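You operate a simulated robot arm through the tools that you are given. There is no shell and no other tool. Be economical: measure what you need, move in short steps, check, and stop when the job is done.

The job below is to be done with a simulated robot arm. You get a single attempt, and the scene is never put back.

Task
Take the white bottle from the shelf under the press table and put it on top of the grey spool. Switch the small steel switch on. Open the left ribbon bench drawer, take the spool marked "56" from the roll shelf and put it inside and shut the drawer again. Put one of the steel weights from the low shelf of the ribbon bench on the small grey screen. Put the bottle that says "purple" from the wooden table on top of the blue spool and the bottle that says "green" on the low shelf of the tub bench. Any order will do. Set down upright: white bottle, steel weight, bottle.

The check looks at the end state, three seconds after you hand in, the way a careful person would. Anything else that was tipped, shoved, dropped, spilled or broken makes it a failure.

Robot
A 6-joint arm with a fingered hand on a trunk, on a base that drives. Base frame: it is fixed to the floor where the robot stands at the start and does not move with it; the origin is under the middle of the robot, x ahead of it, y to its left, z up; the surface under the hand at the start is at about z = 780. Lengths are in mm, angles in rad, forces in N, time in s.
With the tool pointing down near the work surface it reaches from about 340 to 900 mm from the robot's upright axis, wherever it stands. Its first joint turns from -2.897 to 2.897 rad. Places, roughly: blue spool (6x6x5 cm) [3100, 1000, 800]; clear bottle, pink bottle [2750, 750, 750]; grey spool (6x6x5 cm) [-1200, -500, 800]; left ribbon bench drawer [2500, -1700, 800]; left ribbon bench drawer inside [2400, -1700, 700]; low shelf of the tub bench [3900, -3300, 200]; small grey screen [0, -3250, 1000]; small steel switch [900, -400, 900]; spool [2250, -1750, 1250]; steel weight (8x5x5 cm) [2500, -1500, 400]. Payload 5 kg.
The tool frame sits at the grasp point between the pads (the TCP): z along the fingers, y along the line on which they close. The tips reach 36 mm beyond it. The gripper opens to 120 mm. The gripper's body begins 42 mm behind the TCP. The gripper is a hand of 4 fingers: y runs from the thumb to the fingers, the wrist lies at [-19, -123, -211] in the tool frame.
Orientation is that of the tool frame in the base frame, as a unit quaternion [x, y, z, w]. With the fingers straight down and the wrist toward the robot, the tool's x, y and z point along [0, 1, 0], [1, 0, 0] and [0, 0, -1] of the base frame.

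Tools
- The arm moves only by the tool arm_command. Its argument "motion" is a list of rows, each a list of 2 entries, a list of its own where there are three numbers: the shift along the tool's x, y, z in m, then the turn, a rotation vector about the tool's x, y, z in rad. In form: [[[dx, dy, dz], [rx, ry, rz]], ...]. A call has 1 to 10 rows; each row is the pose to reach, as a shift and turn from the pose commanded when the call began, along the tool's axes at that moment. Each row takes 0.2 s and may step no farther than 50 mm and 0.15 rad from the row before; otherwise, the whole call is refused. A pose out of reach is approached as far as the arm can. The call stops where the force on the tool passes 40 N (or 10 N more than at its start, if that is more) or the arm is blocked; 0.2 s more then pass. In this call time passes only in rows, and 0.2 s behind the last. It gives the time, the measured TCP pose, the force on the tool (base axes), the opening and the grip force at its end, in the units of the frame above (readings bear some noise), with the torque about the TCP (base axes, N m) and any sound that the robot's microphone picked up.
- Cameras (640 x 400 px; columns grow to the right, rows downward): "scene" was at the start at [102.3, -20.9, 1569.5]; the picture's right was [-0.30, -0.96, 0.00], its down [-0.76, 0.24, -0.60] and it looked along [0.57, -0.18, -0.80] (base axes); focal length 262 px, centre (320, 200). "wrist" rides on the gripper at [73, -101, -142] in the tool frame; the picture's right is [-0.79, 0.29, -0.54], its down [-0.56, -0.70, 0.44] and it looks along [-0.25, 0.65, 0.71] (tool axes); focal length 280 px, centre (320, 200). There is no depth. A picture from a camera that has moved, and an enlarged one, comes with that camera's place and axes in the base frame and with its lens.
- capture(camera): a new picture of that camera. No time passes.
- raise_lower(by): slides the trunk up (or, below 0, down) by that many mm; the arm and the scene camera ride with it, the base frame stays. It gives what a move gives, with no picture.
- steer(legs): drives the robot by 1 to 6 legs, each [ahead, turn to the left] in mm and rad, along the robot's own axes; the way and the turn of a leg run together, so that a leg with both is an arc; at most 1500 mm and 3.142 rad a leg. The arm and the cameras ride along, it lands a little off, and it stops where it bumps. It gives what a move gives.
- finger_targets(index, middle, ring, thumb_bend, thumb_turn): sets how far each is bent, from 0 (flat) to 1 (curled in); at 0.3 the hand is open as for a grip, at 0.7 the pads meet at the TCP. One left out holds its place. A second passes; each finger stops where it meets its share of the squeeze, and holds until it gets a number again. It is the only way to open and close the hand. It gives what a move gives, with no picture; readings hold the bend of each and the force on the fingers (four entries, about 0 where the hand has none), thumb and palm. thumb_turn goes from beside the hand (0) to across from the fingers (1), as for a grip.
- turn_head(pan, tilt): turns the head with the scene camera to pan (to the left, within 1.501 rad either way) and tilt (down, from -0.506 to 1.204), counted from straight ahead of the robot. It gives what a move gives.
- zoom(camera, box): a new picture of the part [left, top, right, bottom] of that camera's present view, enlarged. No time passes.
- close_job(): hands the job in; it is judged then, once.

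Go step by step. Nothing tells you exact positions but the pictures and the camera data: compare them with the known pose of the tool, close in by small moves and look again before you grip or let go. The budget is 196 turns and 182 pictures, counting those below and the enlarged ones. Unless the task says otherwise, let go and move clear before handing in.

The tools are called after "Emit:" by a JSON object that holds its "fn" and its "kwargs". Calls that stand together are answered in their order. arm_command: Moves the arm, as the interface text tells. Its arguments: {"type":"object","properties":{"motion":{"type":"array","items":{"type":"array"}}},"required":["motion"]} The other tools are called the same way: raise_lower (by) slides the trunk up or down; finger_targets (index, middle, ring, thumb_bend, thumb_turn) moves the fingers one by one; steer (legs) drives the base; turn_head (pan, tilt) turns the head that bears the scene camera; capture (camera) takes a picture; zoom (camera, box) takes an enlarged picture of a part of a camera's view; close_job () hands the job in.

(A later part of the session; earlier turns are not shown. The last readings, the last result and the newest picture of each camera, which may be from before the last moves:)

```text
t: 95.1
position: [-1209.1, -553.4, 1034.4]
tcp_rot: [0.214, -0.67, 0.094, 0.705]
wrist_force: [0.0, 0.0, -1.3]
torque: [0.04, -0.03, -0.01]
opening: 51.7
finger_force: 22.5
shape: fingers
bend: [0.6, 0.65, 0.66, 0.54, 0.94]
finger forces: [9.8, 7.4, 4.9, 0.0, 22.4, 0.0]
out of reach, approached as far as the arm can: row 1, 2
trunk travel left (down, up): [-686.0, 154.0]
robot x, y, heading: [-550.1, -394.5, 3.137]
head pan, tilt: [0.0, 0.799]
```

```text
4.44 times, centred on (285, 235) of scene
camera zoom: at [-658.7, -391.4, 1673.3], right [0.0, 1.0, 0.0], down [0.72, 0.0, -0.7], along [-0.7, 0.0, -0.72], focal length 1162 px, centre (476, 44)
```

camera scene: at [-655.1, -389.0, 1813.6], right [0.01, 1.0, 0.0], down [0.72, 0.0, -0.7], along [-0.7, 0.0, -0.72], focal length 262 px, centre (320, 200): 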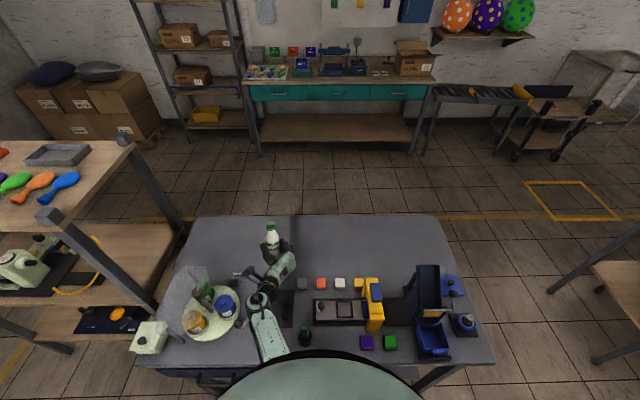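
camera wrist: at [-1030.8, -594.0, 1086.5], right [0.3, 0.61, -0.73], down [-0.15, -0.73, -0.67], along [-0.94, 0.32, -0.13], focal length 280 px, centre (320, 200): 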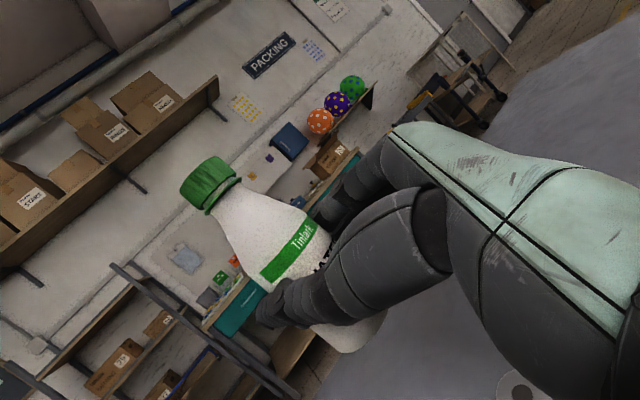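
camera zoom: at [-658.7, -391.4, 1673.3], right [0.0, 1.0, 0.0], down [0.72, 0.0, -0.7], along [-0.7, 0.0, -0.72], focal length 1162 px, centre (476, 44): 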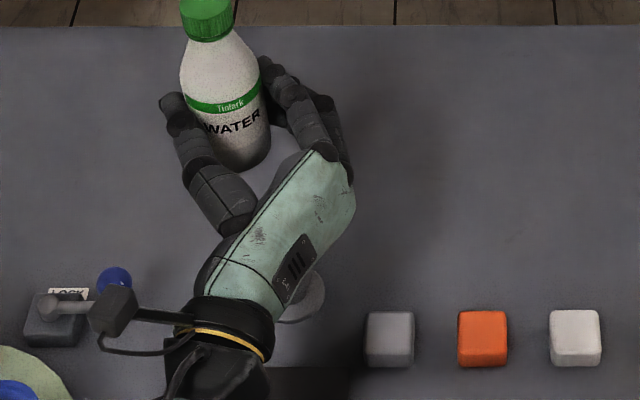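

Now nearly upright. I shift it (+25,+24) toward the spool axis and lower with the trunk to just above the top.

Emit:
{"fn": "arm_command", "kwargs": {"motion": [[[-0.001, 0.005, -0.016], [0, 0, 0]], [[-0.0016, 0.011, -0.033], [0, 0, 0]]]}}

Emit:
{"fn": "raise_lower", "kwargs": {"by": -85}}

Emit:
{"fn": "capture", "kwargs": {"camera": "wrist"}}

Emit:
{"fn": "zoom", "kwargs": {"camera": "scene", "box": [220, 180, 350, 280]}}

```text
t: 95.7
position: [-1183.3, -529.7, 1033.9]
tcp_rot: [0.214, -0.669, 0.094, 0.706]
wrist_force: [-0.1, -0.2, -1.7]
torque: [0.05, 0.0, -0.02]
opening: 51.9
finger_force: 22.4
shape: fingers
bend: [0.6, 0.65, 0.66, 0.54, 0.94]
finger forces: [9.9, 7.4, 4.9, 0.0, 22.3, 0.0]
trunk travel left (down, up): [-686.0, 154.0]
robot x, y, heading: [-547.7, -387.9, 3.136]
head pan, tilt: [0.0, 0.799]
```

```text
t: 96.9
position: [-1184.0, -528.9, 948.8]
tcp_rot: [0.214, -0.669, 0.095, 0.706]
wrist_force: [-0.3, 0.7, -2.0]
torque: [0.06, -0.07, -0.03]
opening: 51.8
finger_force: 22.6
shape: fingers
bend: [0.6, 0.65, 0.66, 0.54, 0.94]
finger forces: [9.9, 7.5, 4.9, 0.1, 22.3, 0.1]
trunk travel left (down, up): [-601.0, 239.0]
robot x, y, heading: [-549.6, -388.4, 3.136]
head pan, tilt: [0.0, 0.799]
```

```text
115 pictures are left
camera wrist: at [-1005.7, -570.5, 1001.2], right [0.3, 0.61, -0.73], down [-0.16, -0.73, -0.67], along [-0.94, 0.32, -0.12], focal length 280 px, centre (320, 200)
```

wrist: 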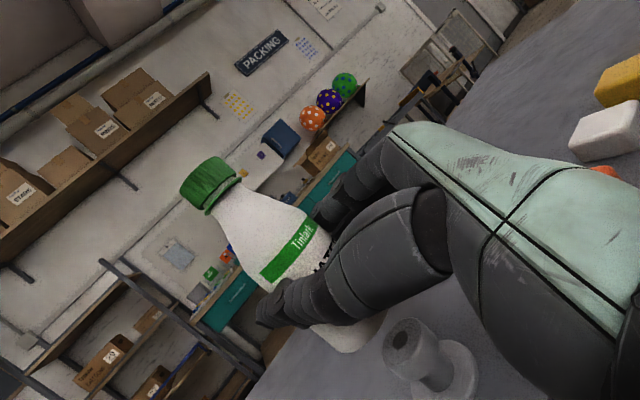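

```text
4.00 times, centred on (285, 230) of scene
camera zoom: at [-658.7, -391.5, 1588.4], right [0.0, 1.0, 0.0], down [0.72, 0.0, -0.7], along [-0.7, 0.0, -0.72], focal length 1046 px, centre (460, 80)
```

zoom: 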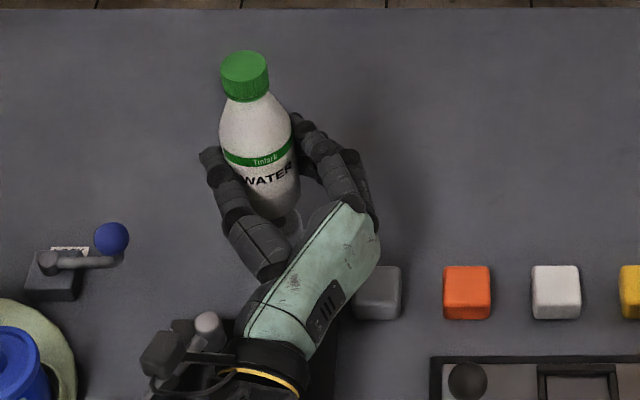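

I zoom at the bottle base and spool in the wrist view.

Emit:
{"fn": "zoom", "kwargs": {"camera": "wrist", "box": [260, 230, 500, 400]}}

```text
2.35 times, centred on (380, 315) of wrist
camera zoom: at [-1005.7, -570.5, 1001.2], right [0.3, 0.61, -0.73], down [-0.16, -0.73, -0.67], along [-0.94, 0.32, -0.12], focal length 660 px, centre (179, -71)
```

zoom: 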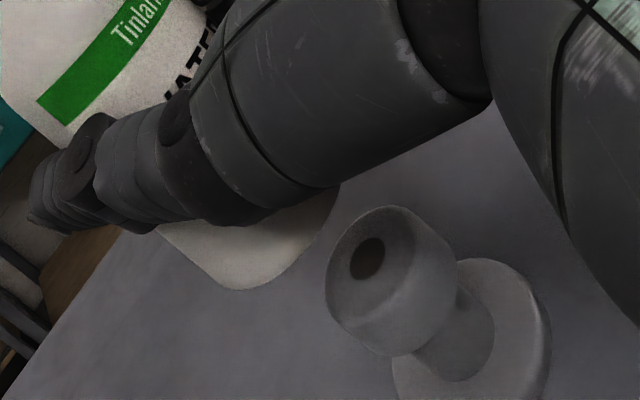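

Base looks ~8 mm short in y. I shift and lower 20 mm, then compare outlines.

Emit:
{"fn": "arm_command", "kwargs": {"motion": [[[-0.001, 0.0063, -0.003], [0, 0, 0]]]}}

Emit:
{"fn": "raise_lower", "kwargs": {"by": -22}}

Emit:
{"fn": "zoom", "kwargs": {"camera": "wrist", "box": [260, 230, 500, 400]}}

Emit:
{"fn": "zoom", "kwargs": {"camera": "scene", "box": [240, 190, 340, 270]}}

```text
t: 97.3
position: [-1183.4, -522.7, 948.7]
tcp_rot: [0.213, -0.669, 0.095, 0.706]
wrist_force: [0.8, -0.3, -1.8]
torque: [0.03, -0.05, -0.02]
opening: 51.7
finger_force: 22.0
shape: fingers
bend: [0.6, 0.65, 0.66, 0.54, 0.94]
finger forces: [9.9, 7.4, 4.8, 0.1, 22.3, 0.0]
trunk travel left (down, up): [-601.0, 239.0]
robot x, y, heading: [-549.3, -389.2, 3.137]
head pan, tilt: [0.0, 0.799]
```

```text
t: 98.0
position: [-1181.7, -524.2, 932.3]
tcp_rot: [0.213, -0.667, 0.094, 0.708]
wrist_force: [-0.2, -0.1, -1.2]
torque: [0.05, -0.04, 0.01]
opening: 51.6
finger_force: 22.6
shape: fingers
bend: [0.61, 0.65, 0.66, 0.54, 0.94]
finger forces: [10.0, 7.5, 5.0, 0.1, 22.5, 0.0]
trunk travel left (down, up): [-579.0, 261.0]
robot x, y, heading: [-549.0, -390.9, 3.134]
head pan, tilt: [0.0, 0.799]
```

```text
2.35 times, centred on (380, 315) of wrist
camera zoom: at [-1004.3, -563.9, 983.3], right [0.3, 0.61, -0.74], down [-0.16, -0.73, -0.67], along [-0.94, 0.32, -0.12], focal length 660 px, centre (179, -71)
```

zoom: 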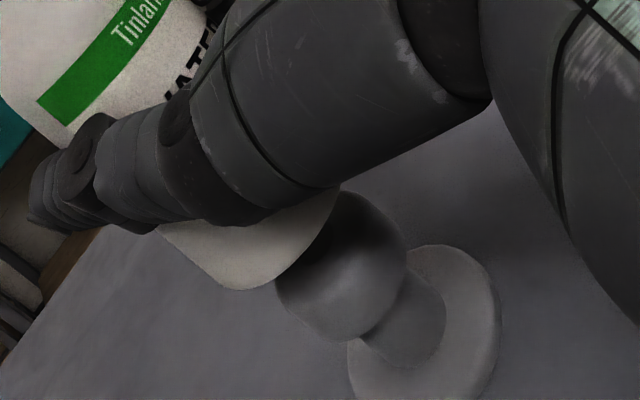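

```text
5.00 times, centred on (290, 230) of scene
camera zoom: at [-655.6, -390.9, 1567.1], right [0.0, 1.0, 0.0], down [0.72, 0.0, -0.7], along [-0.7, 0.0, -0.72], focal length 1307 px, centre (470, 50)
```

zoom: 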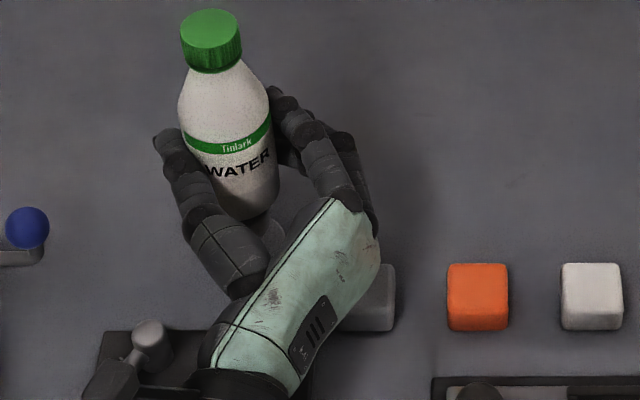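

The trunk stopped short although the hand feels nothing, so my wrist or forearm must be touching something. I raise and look there.

Emit:
{"fn": "raise_lower", "kwargs": {"by": 25}}

Emit:
{"fn": "zoom", "kwargs": {"camera": "scene", "box": [180, 220, 360, 350]}}

```text
t: 98.7
position: [-1184.1, -522.6, 951.3]
tcp_rot: [0.213, -0.67, 0.094, 0.705]
wrist_force: [-0.2, -1.3, -1.8]
torque: [0.07, -0.05, -0.01]
opening: 51.7
finger_force: 22.5
shape: fingers
bend: [0.61, 0.65, 0.66, 0.54, 0.94]
finger forces: [9.9, 7.5, 5.0, 0.1, 22.5, 0.0]
trunk travel left (down, up): [-604.0, 236.0]
robot x, y, heading: [-548.3, -389.0, 3.139]
head pan, tilt: [0.0, 0.799]
```

```text
3.08 times, centred on (270, 285) of scene
camera zoom: at [-659.2, -391.7, 1591.2], right [0.0, 1.0, 0.0], down [0.72, 0.0, -0.7], along [-0.7, 0.0, -0.72], focal length 804 px, centre (474, -62)
```

zoom: 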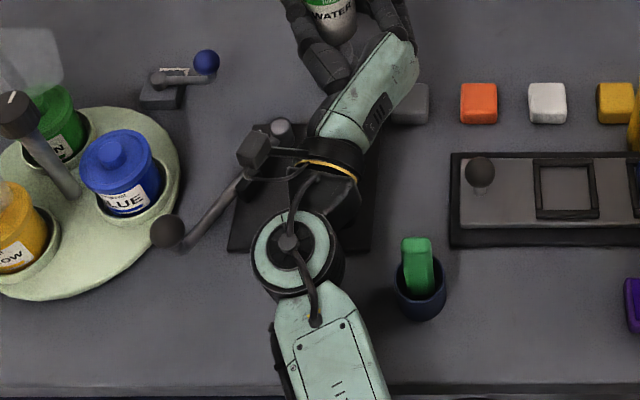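

The wrist comes down onto the pins of the black mat, so a side grip is too low for this spot. I'll set the bottle upright near the bench's free front edge (around (-905,-600)), then regrip it by the cap from above.

Emit:
{"fn": "raise_lower", "kwargs": {"by": 70}}

Emit:
{"fn": "steer", "kwargs": {"legs": [[-290, 0]]}}

Emit:
{"fn": "arm_command", "kwargs": {"motion": [[[0.0, -0.025, 0.01], [0, 0, 0]], [[0.0, -0.05, 0.02], [0, 0, 0]]]}}

Emit:
{"fn": "zoom", "kwargs": {"camera": "scene", "box": [160, 130, 400, 280]}}

Emit:
{"fn": "capture", "kwargs": {"camera": "wrist"}}

```text
t: 99.8
position: [-1184.4, -523.2, 1021.3]
tcp_rot: [0.213, -0.67, 0.094, 0.705]
wrist_force: [0.6, -0.2, -1.6]
torque: [0.04, -0.02, 0.01]
opening: 51.6
finger_force: 22.4
shape: fingers
bend: [0.61, 0.65, 0.66, 0.54, 0.94]
finger forces: [9.9, 7.6, 5.0, 0.1, 22.5, 0.1]
trunk travel left (down, up): [-674.0, 166.0]
robot x, y, heading: [-550.0, -391.6, 3.135]
head pan, tilt: [0.0, 0.799]
```

```text
t: 101.9
position: [-903.7, -522.9, 1021.3]
tcp_rot: [0.211, -0.67, 0.093, 0.706]
wrist_force: [0.3, -0.2, -2.5]
torque: [0.05, -0.04, -0.04]
opening: 51.5
finger_force: 22.8
shape: fingers
bend: [0.61, 0.65, 0.66, 0.54, 0.94]
finger forces: [10.0, 7.4, 5.0, 0.0, 22.6, 0.1]
trunk travel left (down, up): [-674.0, 166.0]
robot x, y, heading: [-269.3, -393.3, 3.135]
head pan, tilt: [0.0, 0.799]
```

```text
t: 102.5
position: [-900.9, -575.2, 1013.8]
tcp_rot: [0.212, -0.673, 0.093, 0.702]
wrist_force: [-0.5, -0.8, -1.1]
torque: [0.03, -0.02, -0.01]
opening: 51.5
finger_force: 22.1
shape: fingers
bend: [0.61, 0.65, 0.66, 0.54, 0.94]
finger forces: [9.8, 7.5, 4.9, 0.1, 22.5, 0.0]
trunk travel left (down, up): [-674.0, 166.0]
robot x, y, heading: [-266.9, -393.8, 3.134]
head pan, tilt: [0.0, 0.799]
```

```text
2.67 times, centred on (280, 205) of scene
camera zoom: at [-378.0, -393.8, 1661.3], right [0.01, 1.0, 0.0], down [0.72, -0.01, -0.7], along [-0.7, 0.01, -0.72], focal length 697 px, centre (427, 187)
```

zoom: 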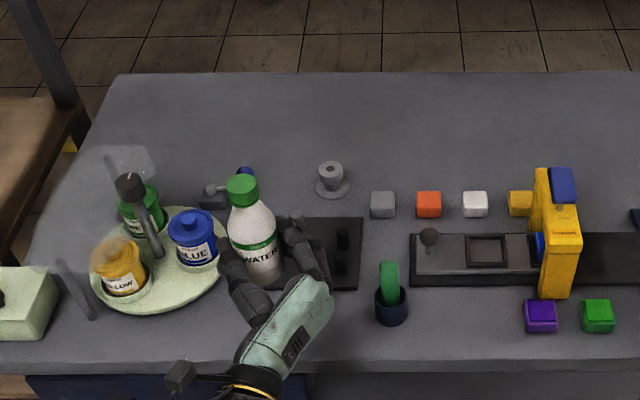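

```text
108 pictures are left
camera wrist: at [-723.4, -617.0, 1068.1], right [0.31, 0.61, -0.73], down [-0.15, -0.73, -0.67], along [-0.94, 0.32, -0.13], focal length 280 px, centre (320, 200)
```

wrist: 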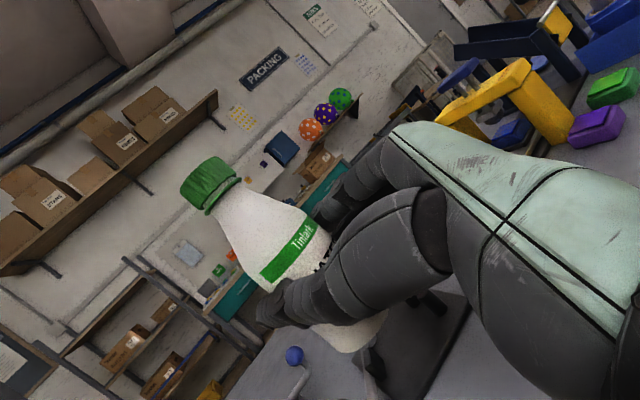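

Clear view: the spot below the bottle is free. I pull back 12 mm toward the edge and lower.

Emit:
{"fn": "arm_command", "kwargs": {"motion": [[[0.001, -0.005, -0.011], [0, 0, 0]]]}}

Emit:
{"fn": "raise_lower", "kwargs": {"by": -115}}

Emit:
{"fn": "zoom", "kwargs": {"camera": "scene", "box": [200, 180, 360, 280]}}

Emit:
{"fn": "capture", "kwargs": {"camera": "wrist"}}

```text
t: 102.9
position: [-887.1, -576.0, 1014.9]
tcp_rot: [0.212, -0.673, 0.092, 0.702]
wrist_force: [0.7, -0.1, -2.3]
torque: [0.06, -0.02, 0.02]
opening: 51.6
finger_force: 22.3
shape: fingers
bend: [0.61, 0.65, 0.66, 0.54, 0.94]
finger forces: [9.9, 7.4, 5.0, 0.1, 22.4, 0.0]
trunk travel left (down, up): [-674.0, 166.0]
robot x, y, heading: [-267.6, -395.2, 3.136]
head pan, tilt: [0.0, 0.799]
```

```text
t: 104.3
position: [-888.0, -577.1, 899.1]
tcp_rot: [0.212, -0.672, 0.093, 0.703]
wrist_force: [-0.5, 0.5, -1.6]
torque: [0.02, -0.05, 0.02]
opening: 51.7
finger_force: 22.2
shape: fingers
bend: [0.61, 0.65, 0.66, 0.54, 0.94]
finger forces: [9.8, 7.4, 4.9, 0.0, 22.3, 0.0]
trunk travel left (down, up): [-559.0, 281.0]
robot x, y, heading: [-270.9, -396.9, 3.132]
head pan, tilt: [0.0, 0.799]
```

```text
4.00 times, centred on (280, 230) of scene
camera zoom: at [-378.1, -392.9, 1546.4], right [0.01, 1.0, 0.0], down [0.72, -0.01, -0.7], along [-0.7, 0.01, -0.72], focal length 1046 px, centre (480, 80)
```

zoom: 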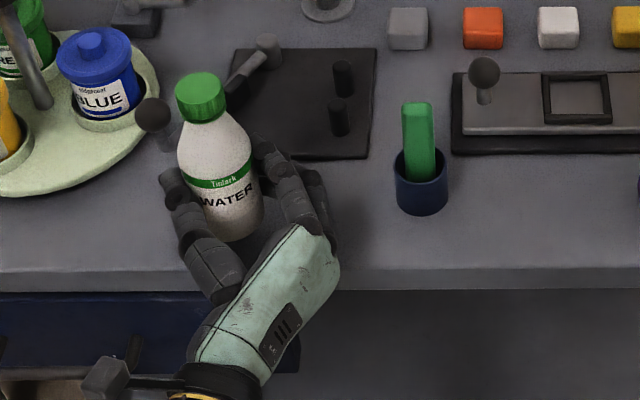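

```text
106 pictures are left
camera wrist: at [-711.5, -617.2, 952.7], right [0.31, 0.61, -0.73], down [-0.15, -0.73, -0.67], along [-0.94, 0.32, -0.13], focal length 280 px, centre (320, 200)
```

wrist: 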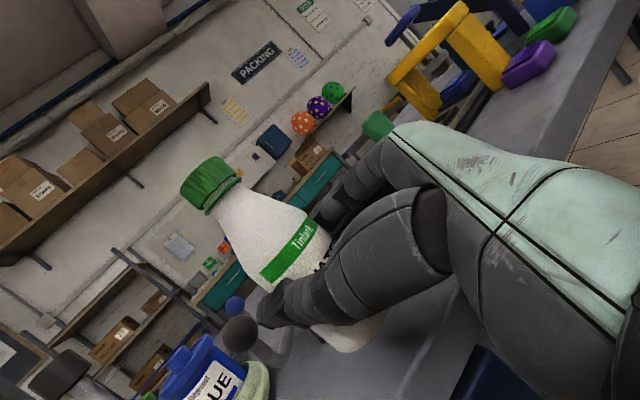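

Upright and clear. Lower in small steps to contact.

Emit:
{"fn": "raise_lower", "kwargs": {"by": -16}}

Emit:
{"fn": "raise_lower", "kwargs": {"by": -6}}

Emit:
{"fn": "zoom", "kwargs": {"camera": "scene", "box": [200, 180, 360, 280]}}

```text
t: 105.0
position: [-887.9, -575.8, 883.1]
tcp_rot: [0.213, -0.672, 0.093, 0.703]
wrist_force: [0.9, 0.0, -1.7]
torque: [0.02, 0.04, 0.01]
opening: 51.6
finger_force: 22.4
shape: fingers
bend: [0.61, 0.65, 0.66, 0.54, 0.94]
finger forces: [9.9, 7.4, 5.0, 0.0, 22.4, 0.0]
trunk travel left (down, up): [-543.0, 297.0]
robot x, y, heading: [-270.2, -395.2, 3.135]
head pan, tilt: [0.0, 0.799]
```

```text
t: 105.5
position: [-888.0, -574.6, 876.3]
tcp_rot: [0.213, -0.672, 0.093, 0.703]
wrist_force: [-1.6, -0.6, -2.5]
torque: [0.03, -0.05, -0.03]
opening: 51.7
finger_force: 22.2
shape: fingers
bend: [0.61, 0.65, 0.66, 0.54, 0.94]
finger forces: [9.8, 7.4, 5.0, 0.0, 22.3, 0.1]
trunk travel left (down, up): [-537.0, 303.0]
robot x, y, heading: [-269.0, -393.2, 3.129]
head pan, tilt: [0.0, 0.799]
```

```text
4.00 times, centred on (280, 230) of scene
camera zoom: at [-378.1, -392.9, 1524.3], right [0.01, 1.0, 0.0], down [0.72, -0.01, -0.7], along [-0.7, 0.01, -0.72], focal length 1046 px, centre (480, 80)
```

zoom: 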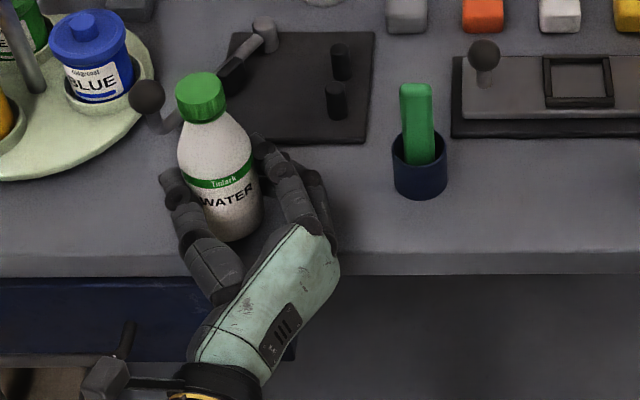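

Emit:
{"fn": "raise_lower", "kwargs": {"by": -4}}

Emit:
{"fn": "raise_lower", "kwargs": {"by": -4}}

```text
t: 106.1
position: [-888.4, -576.0, 874.0]
tcp_rot: [0.212, -0.672, 0.093, 0.703]
wrist_force: [0.5, -0.4, 0.4]
torque: [0.0, 0.02, 0.0]
opening: 51.4
finger_force: 22.6
shape: fingers
bend: [0.61, 0.65, 0.66, 0.54, 0.94]
finger forces: [9.8, 7.6, 5.0, 0.1, 22.4, 0.0]
trunk travel left (down, up): [-533.0, 307.0]
robot x, y, heading: [-268.7, -396.1, 3.135]
head pan, tilt: [0.0, 0.799]
```

```text
t: 106.6
position: [-887.6, -574.8, 871.7]
tcp_rot: [0.212, -0.671, 0.093, 0.705]
wrist_force: [1.0, -0.1, 12.8]
torque: [-0.02, 0.44, 0.01]
opening: 51.4
finger_force: 21.9
shape: fingers
bend: [0.61, 0.65, 0.66, 0.54, 0.93]
finger forces: [9.2, 7.4, 5.1, 0.0, 22.3, 0.1]
trunk travel left (down, up): [-529.0, 311.0]
robot x, y, heading: [-270.1, -393.3, 3.132]
head pan, tilt: [0.0, 0.799]
```

Bottle touches the bench; I open gradually.

Emit:
{"fn": "finger_targets", "kwargs": {"index": 0.52, "middle": 0.52, "ring": 0.52, "thumb_bend": 0.46}}

Emit:
{"fn": "zoom", "kwargs": {"camera": "scene", "box": [200, 180, 360, 280]}}

```text
t: 107.6
position: [-888.3, -575.0, 869.8]
tcp_rot: [0.212, -0.672, 0.092, 0.703]
wrist_force: [0.0, 0.0, 0.5]
torque: [0.02, 0.0, -0.01]
opening: 66.8
finger_force: 0.1
shape: fingers
bend: [0.52, 0.52, 0.52, 0.46, 0.97]
finger forces: [0.1, 0.0, 0.0, 0.1, 0.0, 0.1]
trunk travel left (down, up): [-529.0, 311.0]
robot x, y, heading: [-272.1, -395.3, 3.13]
head pan, tilt: [0.0, 0.799]
```

```text
4.00 times, centred on (280, 230) of scene
camera zoom: at [-377.9, -392.8, 1516.4], right [0.01, 1.0, 0.0], down [0.72, -0.01, -0.7], along [-0.7, 0.01, -0.72], focal length 1046 px, centre (480, 80)
```

zoom: 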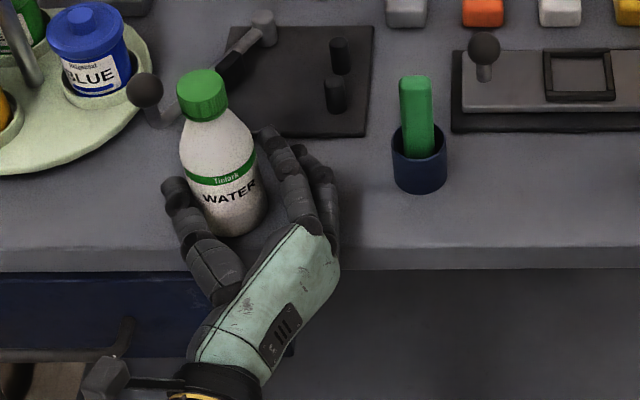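

It stands. I open fully, retreat along the fingers, then back off and reorient the hand to point down.

Emit:
{"fn": "finger_targets", "kwargs": {"index": 0.3, "middle": 0.3, "ring": 0.3, "thumb_bend": 0.3}}

Emit:
{"fn": "arm_command", "kwargs": {"motion": [[[0, 0, -0.03], [0, 0, 0]], [[0, 0, -0.06], [0, 0, 0]], [[0, 0, -0.09], [0, 0, 0]], [[0, 0, -0.12], [0, 0, 0]]]}}

Emit:
{"fn": "raise_lower", "kwargs": {"by": 260}}

Emit:
{"fn": "zoom", "kwargs": {"camera": "scene", "box": [200, 180, 360, 280]}}

```text
t: 108.6
position: [-888.3, -575.8, 868.2]
tcp_rot: [0.213, -0.673, 0.093, 0.702]
wrist_force: [-0.4, 0.3, 0.6]
torque: [-0.02, 0.0, -0.01]
opening: 122.9
finger_force: 0.0
shape: fingers
bend: [0.3, 0.3, 0.3, 0.3, 0.97]
finger forces: [0.0, 0.1, 0.0, 0.1, 0.1, 0.0]
trunk travel left (down, up): [-529.0, 311.0]
robot x, y, heading: [-269.8, -394.7, 3.13]
head pan, tilt: [0.0, 0.799]
```

```text
t: 109.6
position: [-786.5, -531.8, 871.4]
tcp_rot: [0.212, -0.677, 0.093, 0.698]
wrist_force: [-1.0, 0.2, -0.6]
torque: [-0.01, 0.05, 0.01]
opening: 123.3
finger_force: 0.0
shape: fingers
bend: [0.3, 0.3, 0.3, 0.3, 0.97]
finger forces: [0.1, 0.1, 0.0, 0.0, 0.0, 0.1]
out of reach, approached as far as the arm can: row 4
trunk travel left (down, up): [-529.0, 311.0]
robot x, y, heading: [-267.9, -394.0, 3.13]
head pan, tilt: [0.0, 0.799]
```

```text
t: 112.3
position: [-787.5, -527.1, 1131.3]
tcp_rot: [0.212, -0.677, 0.093, 0.698]
wrist_force: [-0.6, -0.7, -0.5]
torque: [-0.01, 0.03, 0.0]
opening: 123.1
finger_force: 0.1
shape: fingers
bend: [0.3, 0.3, 0.3, 0.3, 0.98]
finger forces: [0.1, 0.0, 0.0, 0.1, 0.0, 0.0]
trunk travel left (down, up): [-789.0, 51.0]
robot x, y, heading: [-267.2, -398.0, 3.129]
head pan, tilt: [0.0, 0.799]
```

```text
4.00 times, centred on (280, 230) of scene
camera zoom: at [-387.6, -392.1, 1776.2], right [0.01, 1.0, 0.0], down [0.72, -0.01, -0.69], along [-0.69, 0.01, -0.72], focal length 1046 px, centre (480, 80)
```

zoom: 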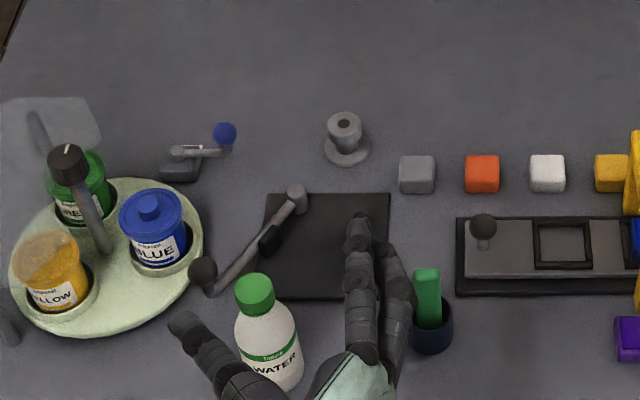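

Bottle stands upright near (-903,-585). I turn the hand to point straight down above it.

Emit:
{"fn": "arm_command", "kwargs": {"motion": [[[-0.0028, -0.0009, 0.013], [0.0754, -0.0986, -0.0578]], [[-0.0056, -0.0017, 0.026], [0.1509, -0.1972, -0.1157]], [[-0.0084, -0.0026, 0.039], [0.2263, -0.2959, -0.1735]], [[-0.0112, -0.0034, 0.052], [0.3018, -0.3945, -0.2313]], [[-0.014, -0.0043, 0.065], [0.3772, -0.4931, -0.2892]], [[-0.0168, -0.0051, 0.078], [0.4526, -0.5917, -0.347]], [[-0.0196, -0.006, 0.091], [0.5281, -0.6903, -0.4048]], [[-0.0224, -0.0068, 0.104], [0.6035, -0.789, -0.4626]], [[-0.0252, -0.0077, 0.117], [0.679, -0.8876, -0.5205]], [[-0.028, -0.0085, 0.13], [0.7544, -0.9862, -0.5783]]]}}

Emit:
{"fn": "arm_command", "kwargs": {"motion": [[[0, 0, 0], [0.0754, -0.0986, -0.0578]], [[0, 0, 0], [0.1509, -0.1972, -0.1157]], [[0, 0, 0], [0.2263, -0.2959, -0.1735]]]}}

Emit:
{"fn": "capture", "kwargs": {"camera": "wrist"}}

Emit:
{"fn": "capture", "kwargs": {"camera": "scene"}}

```text
t: 114.5
position: [-898.0, -584.5, 1103.6]
tcp_rot: [-0.631, 0.753, -0.023, -0.183]
wrist_force: [0.0, -0.1, -0.5]
torque: [0.04, 0.02, 0.03]
opening: 123.4
finger_force: 0.0
shape: fingers
bend: [0.3, 0.3, 0.3, 0.3, 0.98]
finger forces: [0.1, 0.1, 0.0, 0.0, 0.0, 0.0]
trunk travel left (down, up): [-789.0, 51.0]
robot x, y, heading: [-273.3, -399.6, 3.135]
head pan, tilt: [0.0, 0.799]
```

```text
t: 115.3
position: [-897.3, -585.3, 1104.3]
tcp_rot: [0.707, -0.707, -0.002, 0.001]
wrist_force: [-0.1, -0.1, 0.9]
torque: [0.01, 0.01, -0.02]
opening: 123.2
finger_force: 0.0
shape: fingers
bend: [0.3, 0.3, 0.3, 0.3, 0.98]
finger forces: [0.0, 0.0, 0.0, 0.1, 0.0, 0.0]
trunk travel left (down, up): [-789.0, 51.0]
robot x, y, heading: [-269.7, -395.3, 3.135]
head pan, tilt: [0.0, 0.799]
```

```text
102 pictures are left
camera wrist: at [-794.8, -658.4, 1246.4], right [-0.29, 0.79, 0.54], down [0.7, 0.56, -0.44], along [-0.66, 0.25, -0.71], focal length 280 px, centre (320, 200)
```

wrist: 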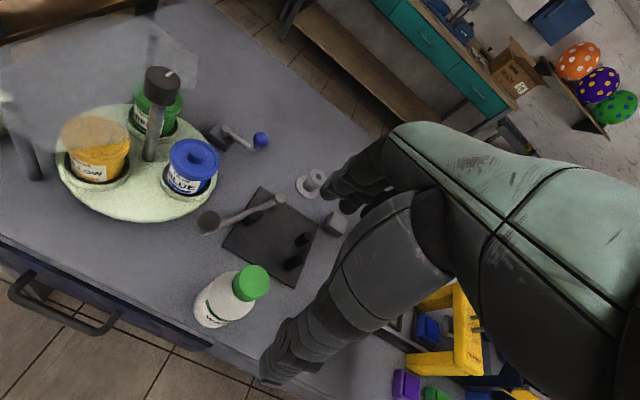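

```text
101 pictures are left
camera scene: at [-378.1, -393.3, 1776.3], right [0.01, 1.0, 0.0], down [0.72, -0.01, -0.7], along [-0.7, 0.01, -0.72], focal length 262 px, centre (320, 200)
```

scene: 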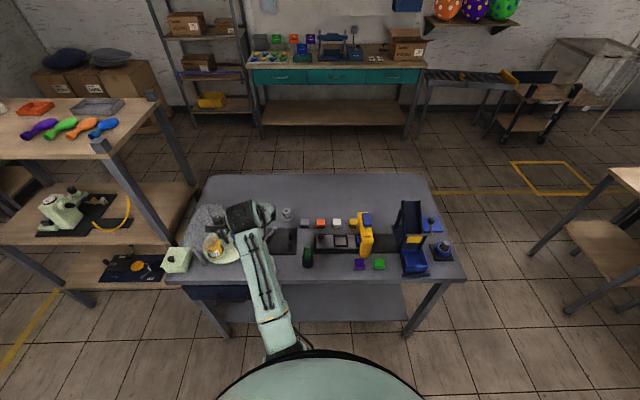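

Both cameras agree: cap top at (-910,-592,965). I centre over it and lower.

Emit:
{"fn": "arm_command", "kwargs": {"motion": [[[0.007, 0.013, 0], [0, 0, 0]]]}}

Emit:
{"fn": "raise_lower", "kwargs": {"by": -110}}

Emit:
{"fn": "capture", "kwargs": {"camera": "wrist"}}

```text
t: 115.7
position: [-910.6, -592.2, 1104.3]
tcp_rot: [-0.706, 0.708, 0.001, -0.001]
wrist_force: [-0.6, -0.1, 0.6]
torque: [0.0, 0.0, 0.01]
opening: 123.1
finger_force: 0.1
shape: fingers
bend: [0.3, 0.3, 0.3, 0.3, 0.98]
finger forces: [0.0, 0.0, 0.1, 0.0, 0.1, 0.0]
trunk travel left (down, up): [-789.0, 51.0]
robot x, y, heading: [-267.7, -392.6, 3.135]
head pan, tilt: [0.0, 0.799]
```

```text
t: 117.1
position: [-910.2, -590.2, 995.1]
tcp_rot: [-0.706, 0.708, 0.001, -0.001]
wrist_force: [0.4, -0.7, 0.0]
torque: [0.0, -0.01, 0.03]
opening: 123.4
finger_force: 0.1
shape: fingers
bend: [0.3, 0.3, 0.3, 0.3, 0.98]
finger forces: [0.1, 0.0, 0.0, 0.1, 0.0, 0.1]
trunk travel left (down, up): [-679.0, 161.0]
robot x, y, heading: [-269.1, -399.3, 3.134]
head pan, tilt: [0.0, 0.799]
```

```text
100 pictures are left
camera wrist: at [-807.2, -665.0, 1136.8], right [-0.28, 0.79, 0.54], down [0.7, 0.56, -0.45], along [-0.66, 0.25, -0.71], focal length 280 px, centre (320, 200)
```

wrist: 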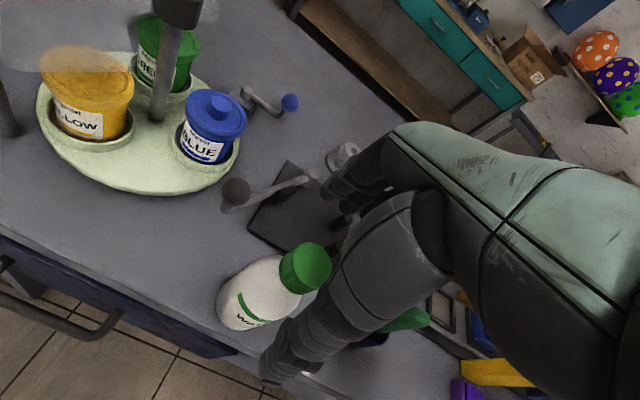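

Cap is right under the grasp point. Lower 38 mm and grip it.

Emit:
{"fn": "raise_lower", "kwargs": {"by": -39}}

Emit:
{"fn": "finger_targets", "kwargs": {"index": 0.8, "middle": 0.8, "ring": 0.8, "thumb_bend": 0.8}}

Emit:
{"fn": "capture", "kwargs": {"camera": "wrist"}}

```text
t: 117.9
position: [-910.3, -592.6, 955.1]
tcp_rot: [-0.706, 0.708, 0.002, -0.003]
wrist_force: [0.0, 0.0, -0.6]
torque: [0.02, 0.03, 0.0]
opening: 123.5
finger_force: 0.1
shape: fingers
bend: [0.3, 0.3, 0.3, 0.3, 0.98]
finger forces: [0.0, 0.0, 0.0, 0.0, 0.0, 0.0]
trunk travel left (down, up): [-640.0, 200.0]
robot x, y, heading: [-270.2, -392.1, 3.135]
head pan, tilt: [0.0, 0.799]
```

```text
t: 118.9
position: [-908.6, -591.3, 955.6]
tcp_rot: [-0.707, 0.708, 0.001, -0.001]
wrist_force: [-0.9, 0.5, -0.2]
torque: [0.05, 0.03, 0.01]
opening: 37.6
finger_force: 17.8
shape: fingers
bend: [0.61, 0.65, 0.8, 0.6, 0.95]
finger forces: [8.2, 9.4, 0.0, 0.1, 17.9, 0.0]
trunk travel left (down, up): [-640.0, 200.0]
robot x, y, heading: [-265.5, -395.9, 3.132]
head pan, tilt: [0.0, 0.799]
```

```text
99 pictures are left
camera wrist: at [-807.4, -665.0, 1097.5], right [-0.28, 0.79, 0.54], down [0.7, 0.56, -0.45], along [-0.66, 0.25, -0.71], focal length 280 px, centre (320, 200)
```

wrist: 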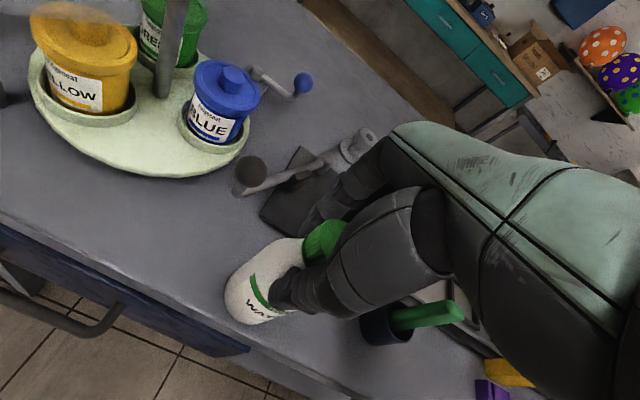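

Gripped by the cap. Lift and check that it hangs straight.

Emit:
{"fn": "raise_lower", "kwargs": {"by": 140}}

Emit:
{"fn": "steer", "kwargs": {"legs": [[280, 0]]}}

Emit:
{"fn": "capture", "kwargs": {"camera": "wrist"}}

Emit:
{"fn": "capture", "kwargs": {"camera": "scene"}}

```text
t: 120.6
position: [-909.3, -592.5, 1096.4]
tcp_rot: [-0.707, 0.707, 0.002, -0.002]
wrist_force: [-0.2, 0.5, -2.4]
torque: [0.03, -0.04, -0.02]
opening: 37.2
finger_force: 16.5
shape: fingers
bend: [0.61, 0.66, 0.8, 0.6, 0.95]
finger forces: [8.6, 8.4, 0.0, 0.0, 16.3, 0.0]
trunk travel left (down, up): [-780.0, 60.0]
robot x, y, heading: [-266.6, -395.9, 3.132]
head pan, tilt: [0.0, 0.799]
```

```text
t: 122.7
position: [-1191.2, -598.7, 1095.1]
tcp_rot: [0.711, -0.704, -0.002, 0.002]
wrist_force: [0.6, -0.1, -2.7]
torque: [0.0, 0.05, 0.0]
opening: 37.1
finger_force: 16.7
shape: fingers
bend: [0.61, 0.66, 0.8, 0.6, 0.95]
finger forces: [8.6, 8.4, 0.0, 0.0, 16.2, 0.0]
trunk travel left (down, up): [-780.0, 60.0]
robot x, y, heading: [-552.7, -393.4, -3.139]
head pan, tilt: [0.0, 0.799]
```

```text
98 pictures are left
camera wrist: at [-1088.5, -670.4, 1237.7], right [-0.29, 0.79, 0.54], down [0.69, 0.57, -0.45], along [-0.66, 0.25, -0.71], focal length 280 px, centre (320, 200)
```

wrist: 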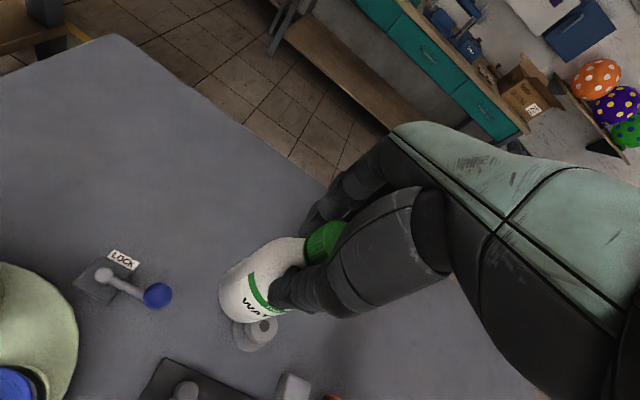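

```text
97 pictures are left
camera scene: at [-662.2, -393.5, 1767.4], right [0.0, 1.0, 0.0], down [0.72, 0.0, -0.7], along [-0.7, 0.0, -0.72], focal length 262 px, centre (320, 200)
```

scene: 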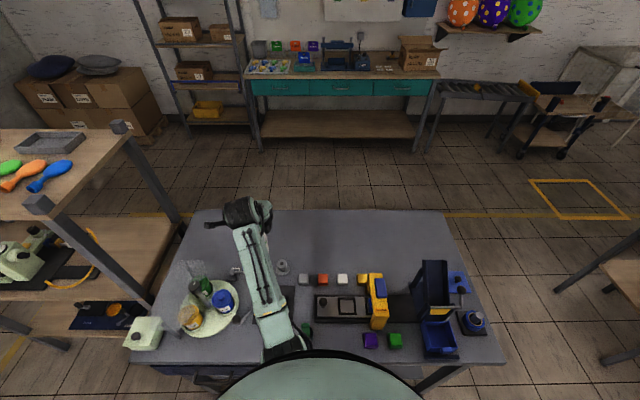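

I zoom to judge the bottle's verticality and base position.

Emit:
{"fn": "zoom", "kwargs": {"camera": "wrist", "box": [190, 210, 350, 370]}}

Emit:
{"fn": "zoom", "kwargs": {"camera": "scene", "box": [210, 190, 330, 290]}}

```text
2.50 times, centred on (270, 290) of wrist
camera zoom: at [-1088.5, -670.4, 1237.7], right [-0.29, 0.79, 0.54], down [0.69, 0.57, -0.45], along [-0.66, 0.25, -0.71], focal length 701 px, centre (445, -25)
```

zoom: 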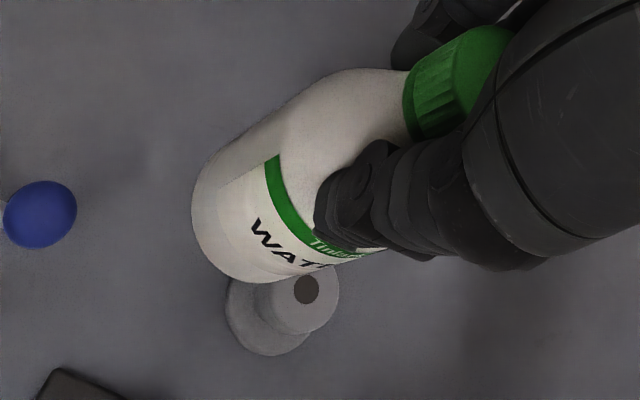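

```text
4.00 times, centred on (270, 240) of scene
camera zoom: at [-662.2, -393.5, 1767.4], right [0.0, 1.0, 0.0], down [0.72, 0.0, -0.7], along [-0.7, 0.0, -0.72], focal length 1046 px, centre (520, 40)
```

zoom: 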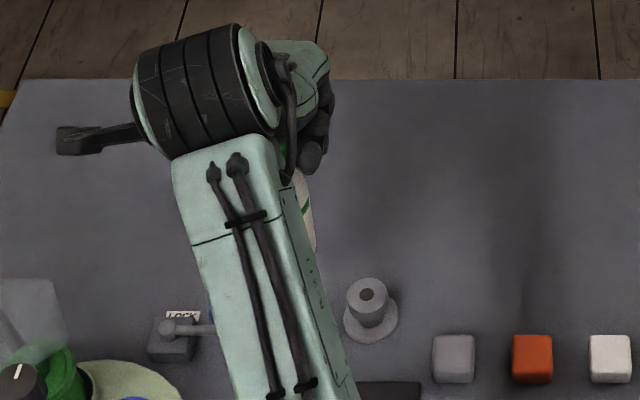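

The bottle hangs about 8° off (base toward +x,-y). I tilt the hand to straighten it and shift +59 mm in y over the spool.

Emit:
{"fn": "arm_command", "kwargs": {"motion": [[[-0.03, 0, 0], [-0.065, -0.038, 0]], [[-0.059, 0, 0], [-0.13, -0.077, 0]]]}}

Emit:
{"fn": "zoom", "kwargs": {"camera": "wrist", "box": [190, 210, 350, 370]}}

Emit:
{"fn": "zoom", "kwargs": {"camera": "scene", "box": [230, 190, 350, 290]}}

```text
t: 123.3
position: [-1190.9, -538.6, 1095.5]
tcp_rot: [0.708, -0.702, -0.074, 0.021]
wrist_force: [1.4, -0.4, -2.0]
torque: [0.03, 0.0, 0.0]
opening: 37.1
finger_force: 16.3
shape: fingers
bend: [0.61, 0.66, 0.8, 0.6, 0.95]
finger forces: [8.6, 8.4, 0.0, 0.0, 16.3, 0.0]
trunk travel left (down, up): [-780.0, 60.0]
robot x, y, heading: [-551.0, -392.6, -3.141]
head pan, tilt: [0.0, 0.799]
```

```text
2.50 times, centred on (270, 290) of wrist
camera zoom: at [-1071.3, -620.2, 1217.7], right [-0.22, 0.74, 0.63], down [0.63, 0.6, -0.49], along [-0.74, 0.29, -0.6], focal length 701 px, centre (445, -25)
```

zoom: 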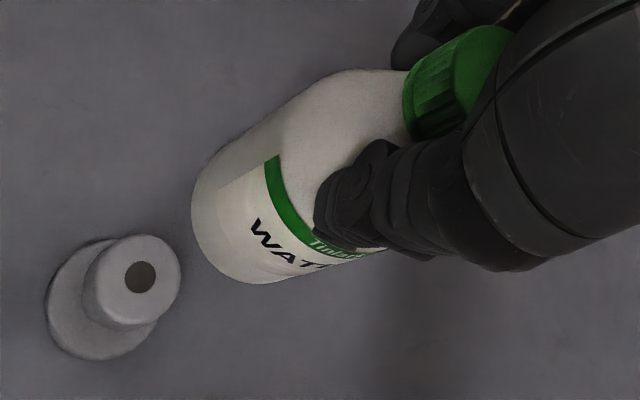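

```text
4.00 times, centred on (290, 240) of scene
camera zoom: at [-662.3, -392.0, 1767.4], right [0.0, 1.0, 0.0], down [0.72, 0.0, -0.7], along [-0.7, 0.0, -0.72], focal length 1046 px, centre (440, 40)
```

zoom: 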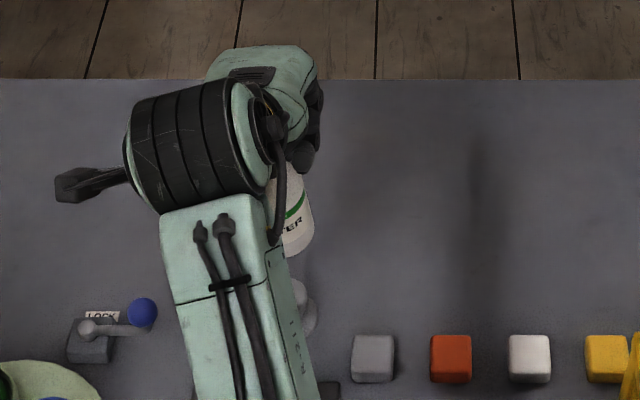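

Now vertical and base (-1191,-546) over spool (-1191,-548). Lower toward the spool.

Emit:
{"fn": "raise_lower", "kwargs": {"by": -78}}

Emit:
{"fn": "zoom", "kwargs": {"camera": "wrist", "box": [190, 210, 350, 370]}}

```text
t: 124.5
position: [-1191.7, -538.7, 1017.9]
tcp_rot: [0.71, -0.7, -0.074, 0.021]
wrist_force: [-0.1, 0.0, -3.0]
torque: [-0.02, -0.01, 0.01]
opening: 37.2
finger_force: 16.7
shape: fingers
bend: [0.61, 0.66, 0.8, 0.6, 0.95]
finger forces: [8.5, 8.3, 0.0, 0.1, 16.4, 0.0]
trunk travel left (down, up): [-702.0, 138.0]
robot x, y, heading: [-553.7, -392.2, -3.138]
head pan, tilt: [0.0, 0.799]
```

```text
2.50 times, centred on (270, 290) of wrist
camera zoom: at [-1071.9, -621.2, 1139.3], right [-0.22, 0.74, 0.63], down [0.63, 0.6, -0.49], along [-0.74, 0.3, -0.6], focal length 701 px, centre (445, -25)
```

zoom: 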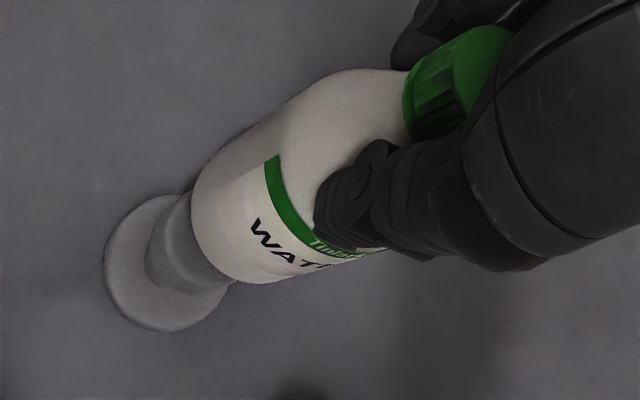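

Perfectly coaxial. Lower to contact.

Emit:
{"fn": "raise_lower", "kwargs": {"by": -9}}

Emit:
{"fn": "raise_lower", "kwargs": {"by": -4}}

Emit:
{"fn": "raise_lower", "kwargs": {"by": -3}}

```text
t: 125.0
position: [-1193.2, -540.7, 1008.1]
tcp_rot: [0.709, -0.701, -0.075, 0.022]
wrist_force: [0.4, 0.4, -2.5]
torque: [-0.03, 0.01, -0.03]
opening: 37.3
finger_force: 16.7
shape: fingers
bend: [0.61, 0.66, 0.8, 0.6, 0.95]
finger forces: [8.4, 8.2, 0.1, 0.0, 16.4, 0.1]
trunk travel left (down, up): [-693.0, 147.0]
robot x, y, heading: [-554.1, -395.4, -3.142]
head pan, tilt: [0.0, 0.799]
```

```text
t: 125.6
position: [-1191.7, -540.3, 1004.5]
tcp_rot: [0.708, -0.702, -0.074, 0.021]
wrist_force: [-0.2, -0.5, -1.1]
torque: [0.02, -0.01, -0.03]
opening: 37.2
finger_force: 17.3
shape: fingers
bend: [0.61, 0.66, 0.8, 0.6, 0.95]
finger forces: [8.7, 8.8, 0.1, 0.1, 16.7, 0.0]
trunk travel left (down, up): [-689.0, 151.0]
robot x, y, heading: [-553.4, -396.3, -3.142]
head pan, tilt: [0.0, 0.799]
```

```text
t: 126.1
position: [-1192.2, -540.0, 1004.0]
tcp_rot: [0.708, -0.702, -0.075, 0.024]
wrist_force: [-1.4, 1.1, 11.5]
torque: [-0.01, 0.04, 0.04]
opening: 37.0
finger_force: 21.6
shape: fingers
bend: [0.61, 0.66, 0.8, 0.6, 0.95]
finger forces: [10.5, 12.9, 0.0, 0.1, 20.1, 0.0]
trunk travel left (down, up): [-686.0, 154.0]
robot x, y, heading: [-550.6, -396.0, -3.143]
head pan, tilt: [0.0, 0.799]
```

Firm, centred contact. I ease 2 mm, then open.

Emit:
{"fn": "raise_lower", "kwargs": {"by": 2}}

Emit:
{"fn": "finger_targets", "kwargs": {"index": 0.52, "middle": 0.52, "ring": 0.52, "thumb_bend": 0.5}}

Emit:
{"fn": "capture", "kwargs": {"camera": "wrist"}}

```text
t: 126.6
position: [-1192.0, -539.8, 1003.6]
tcp_rot: [0.708, -0.701, -0.075, 0.021]
wrist_force: [-2.0, 0.4, 8.9]
torque: [0.05, 0.1, -0.04]
opening: 37.0
finger_force: 21.2
shape: fingers
bend: [0.61, 0.66, 0.8, 0.6, 0.95]
finger forces: [10.4, 12.2, 0.0, 0.0, 18.8, 0.0]
trunk travel left (down, up): [-688.0, 152.0]
robot x, y, heading: [-554.6, -397.2, -3.136]
head pan, tilt: [0.0, 0.799]
```

```text
t: 127.6
position: [-1190.8, -539.0, 1004.3]
tcp_rot: [0.709, -0.701, -0.074, 0.021]
wrist_force: [-0.3, -0.4, -0.1]
torque: [0.01, -0.01, 0.0]
opening: 61.2
finger_force: 0.0
shape: fingers
bend: [0.52, 0.52, 0.52, 0.5, 0.97]
finger forces: [0.0, 0.0, 0.0, 0.0, 0.0, 0.1]
trunk travel left (down, up): [-688.0, 152.0]
robot x, y, heading: [-552.6, -393.2, -3.142]
head pan, tilt: [0.0, 0.799]
```

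```text
91 pictures are left
camera wrist: at [-1071.5, -621.2, 1125.4], right [-0.22, 0.74, 0.63], down [0.63, 0.6, -0.49], along [-0.74, 0.29, -0.6], focal length 280 px, centre (320, 200)
```

wrist: 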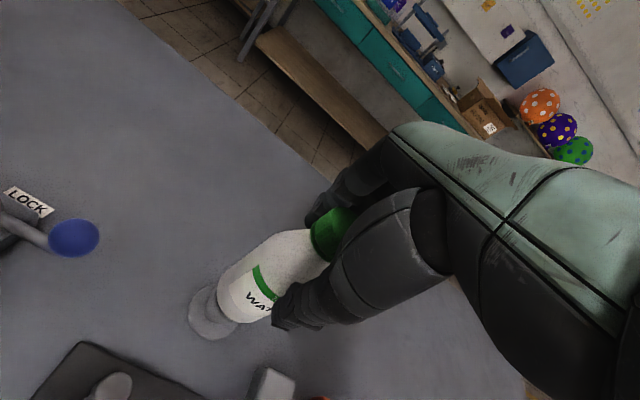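

The bottle stands on the spool. I open fully, raise, and straighten the hand.

Emit:
{"fn": "finger_targets", "kwargs": {"index": 0.3, "middle": 0.3, "ring": 0.3, "thumb_bend": 0.3}}

Emit:
{"fn": "raise_lower", "kwargs": {"by": 150}}

Emit:
{"fn": "arm_command", "kwargs": {"motion": [[[0, 0, 0], [0.065, 0.038, 0]], [[0, 0, 0], [0.13, 0.077, 0]]]}}

Emit:
{"fn": "steer", "kwargs": {"legs": [[-250, 0]]}}

Emit:
{"fn": "zoom", "kwargs": {"camera": "scene", "box": [210, 120, 370, 240]}}

```text
t: 128.6
position: [-1190.8, -539.3, 1003.6]
tcp_rot: [0.709, -0.701, -0.075, 0.02]
wrist_force: [0.2, -0.4, -0.1]
torque: [-0.02, -0.01, -0.01]
opening: 122.8
finger_force: 0.1
shape: fingers
bend: [0.3, 0.3, 0.3, 0.3, 0.97]
finger forces: [0.1, 0.1, 0.1, 0.0, 0.0, 0.0]
trunk travel left (down, up): [-688.0, 152.0]
robot x, y, heading: [-555.5, -393.2, -3.136]
head pan, tilt: [0.0, 0.799]
```

```text
t: 130.3
position: [-1192.1, -540.2, 1153.7]
tcp_rot: [0.709, -0.701, -0.074, 0.021]
wrist_force: [0.1, 0.3, -0.3]
torque: [0.02, 0.01, -0.04]
opening: 123.1
finger_force: 0.0
shape: fingers
bend: [0.3, 0.3, 0.3, 0.3, 0.97]
finger forces: [0.1, 0.0, 0.0, 0.0, 0.0, 0.0]
trunk travel left (down, up): [-838.0, 2.0]
robot x, y, heading: [-552.9, -393.7, -3.136]
head pan, tilt: [0.0, 0.799]
```

```text
t: 130.9
position: [-1192.1, -540.1, 1154.0]
tcp_rot: [0.71, -0.705, -0.001, 0.002]
wrist_force: [-0.3, -0.1, 0.5]
torque: [0.01, -0.01, -0.03]
opening: 123.2
finger_force: 0.2
shape: fingers
bend: [0.3, 0.3, 0.3, 0.3, 0.97]
finger forces: [0.0, 0.0, 0.2, 0.1, 0.1, 0.0]
trunk travel left (down, up): [-838.0, 2.0]
robot x, y, heading: [-554.5, -395.9, -3.136]
head pan, tilt: [0.0, 0.799]
```

```text
t: 132.9
position: [-944.3, -537.8, 1152.6]
tcp_rot: [0.709, -0.705, -0.001, 0.001]
wrist_force: [0.6, -0.3, -0.4]
torque: [0.02, 0.0, 0.01]
opening: 123.0
finger_force: 0.1
shape: fingers
bend: [0.3, 0.3, 0.3, 0.3, 0.97]
finger forces: [0.0, 0.1, 0.0, 0.0, 0.1, 0.0]
trunk travel left (down, up): [-838.0, 2.0]
robot x, y, heading: [-305.2, -394.6, 3.136]
head pan, tilt: [0.0, 0.799]
```

```text
3.33 times, centred on (290, 180) of scene
camera zoom: at [-416.0, -392.7, 1825.2], right [0.0, 1.0, 0.0], down [0.72, 0.0, -0.7], along [-0.7, 0.0, -0.72], focal length 872 px, centre (420, 267)
```

zoom: 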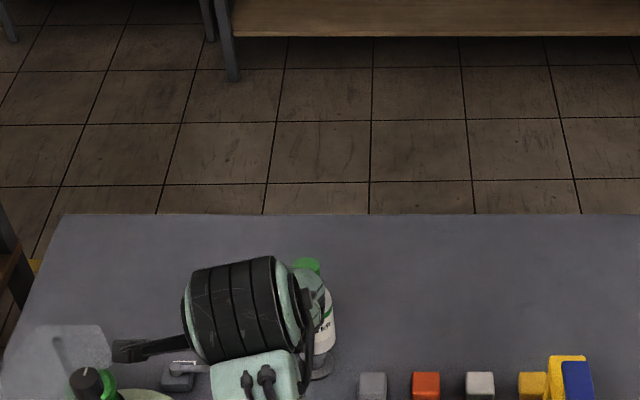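

First job done: the white bottle stands on the spool. Next the switch, which seems to be on the far side of the VENT box; I drive around the left end of the press table to the aisle behind it.

Emit:
{"fn": "arm_command", "kwargs": {"motion": [[[0, -0.04, 0], [0, 0, 0]], [[0, -0.08, 0], [0, 0, 0]], [[0, -0.12, 0], [0, 0, 0]]]}}

Emit:
{"fn": "steer", "kwargs": {"legs": [[0, -1.566], [1300, 0], [0, -1.571], [1000, 0]]}}

Emit:
{"fn": "turn_head", "kwargs": {"pan": -0.6, "tilt": 0.5}}

Emit:
{"fn": "capture", "kwargs": {"camera": "scene"}}

```text
t: 133.7
position: [-819.7, -534.8, 1151.9]
tcp_rot: [0.709, -0.705, -0.003, 0.003]
wrist_force: [0.3, -1.0, -0.4]
torque: [0.0, 0.04, 0.0]
opening: 123.3
finger_force: 0.1
shape: fingers
bend: [0.3, 0.3, 0.3, 0.3, 0.97]
finger forces: [0.0, 0.0, 0.0, 0.0, 0.0, 0.0]
trunk travel left (down, up): [-838.0, 2.0]
robot x, y, heading: [-306.6, -394.9, 3.14]
head pan, tilt: [0.0, 0.799]
```

```text
t: 155.4
position: [1232.7, 1111.4, 1150.8]
tcp_rot: [0.695, 0.719, 0.002, 0.002]
wrist_force: [0.9, 0.0, -0.4]
torque: [-0.01, -0.01, -0.02]
opening: 123.3
finger_force: 0.1
shape: fingers
bend: [0.3, 0.3, 0.3, 0.3, 0.97]
finger forces: [0.1, 0.0, 0.0, 0.0, 0.0, 0.0]
trunk travel left (down, up): [-838.0, 2.0]
robot x, y, heading: [726.3, 955.8, 0.028]
head pan, tilt: [0.0, 0.799]
```

```text
t: 156.4
position: [1232.4, 1113.3, 1151.3]
tcp_rot: [0.695, 0.719, 0.002, 0.001]
wrist_force: [0.0, 0.3, 0.5]
torque: [-0.01, 0.01, 0.0]
opening: 123.6
finger_force: 0.2
shape: fingers
bend: [0.3, 0.3, 0.3, 0.3, 0.97]
finger forces: [0.1, 0.0, 0.0, 0.0, 0.0, 0.1]
trunk travel left (down, up): [-838.0, 2.0]
robot x, y, heading: [721.0, 953.6, 0.032]
head pan, tilt: [-0.6, 0.499]
```

```text
89 pictures are left
camera scene: at [830.5, 907.9, 1851.3], right [-0.54, -0.84, 0.0], down [-0.4, 0.26, -0.88], along [0.74, -0.47, -0.48], focal length 262 px, centre (320, 200)
```

scene: 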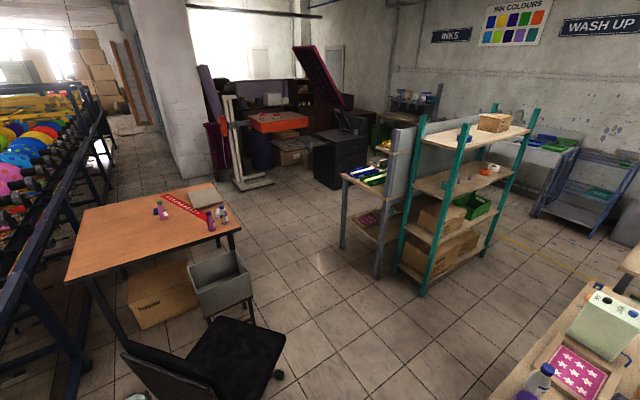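

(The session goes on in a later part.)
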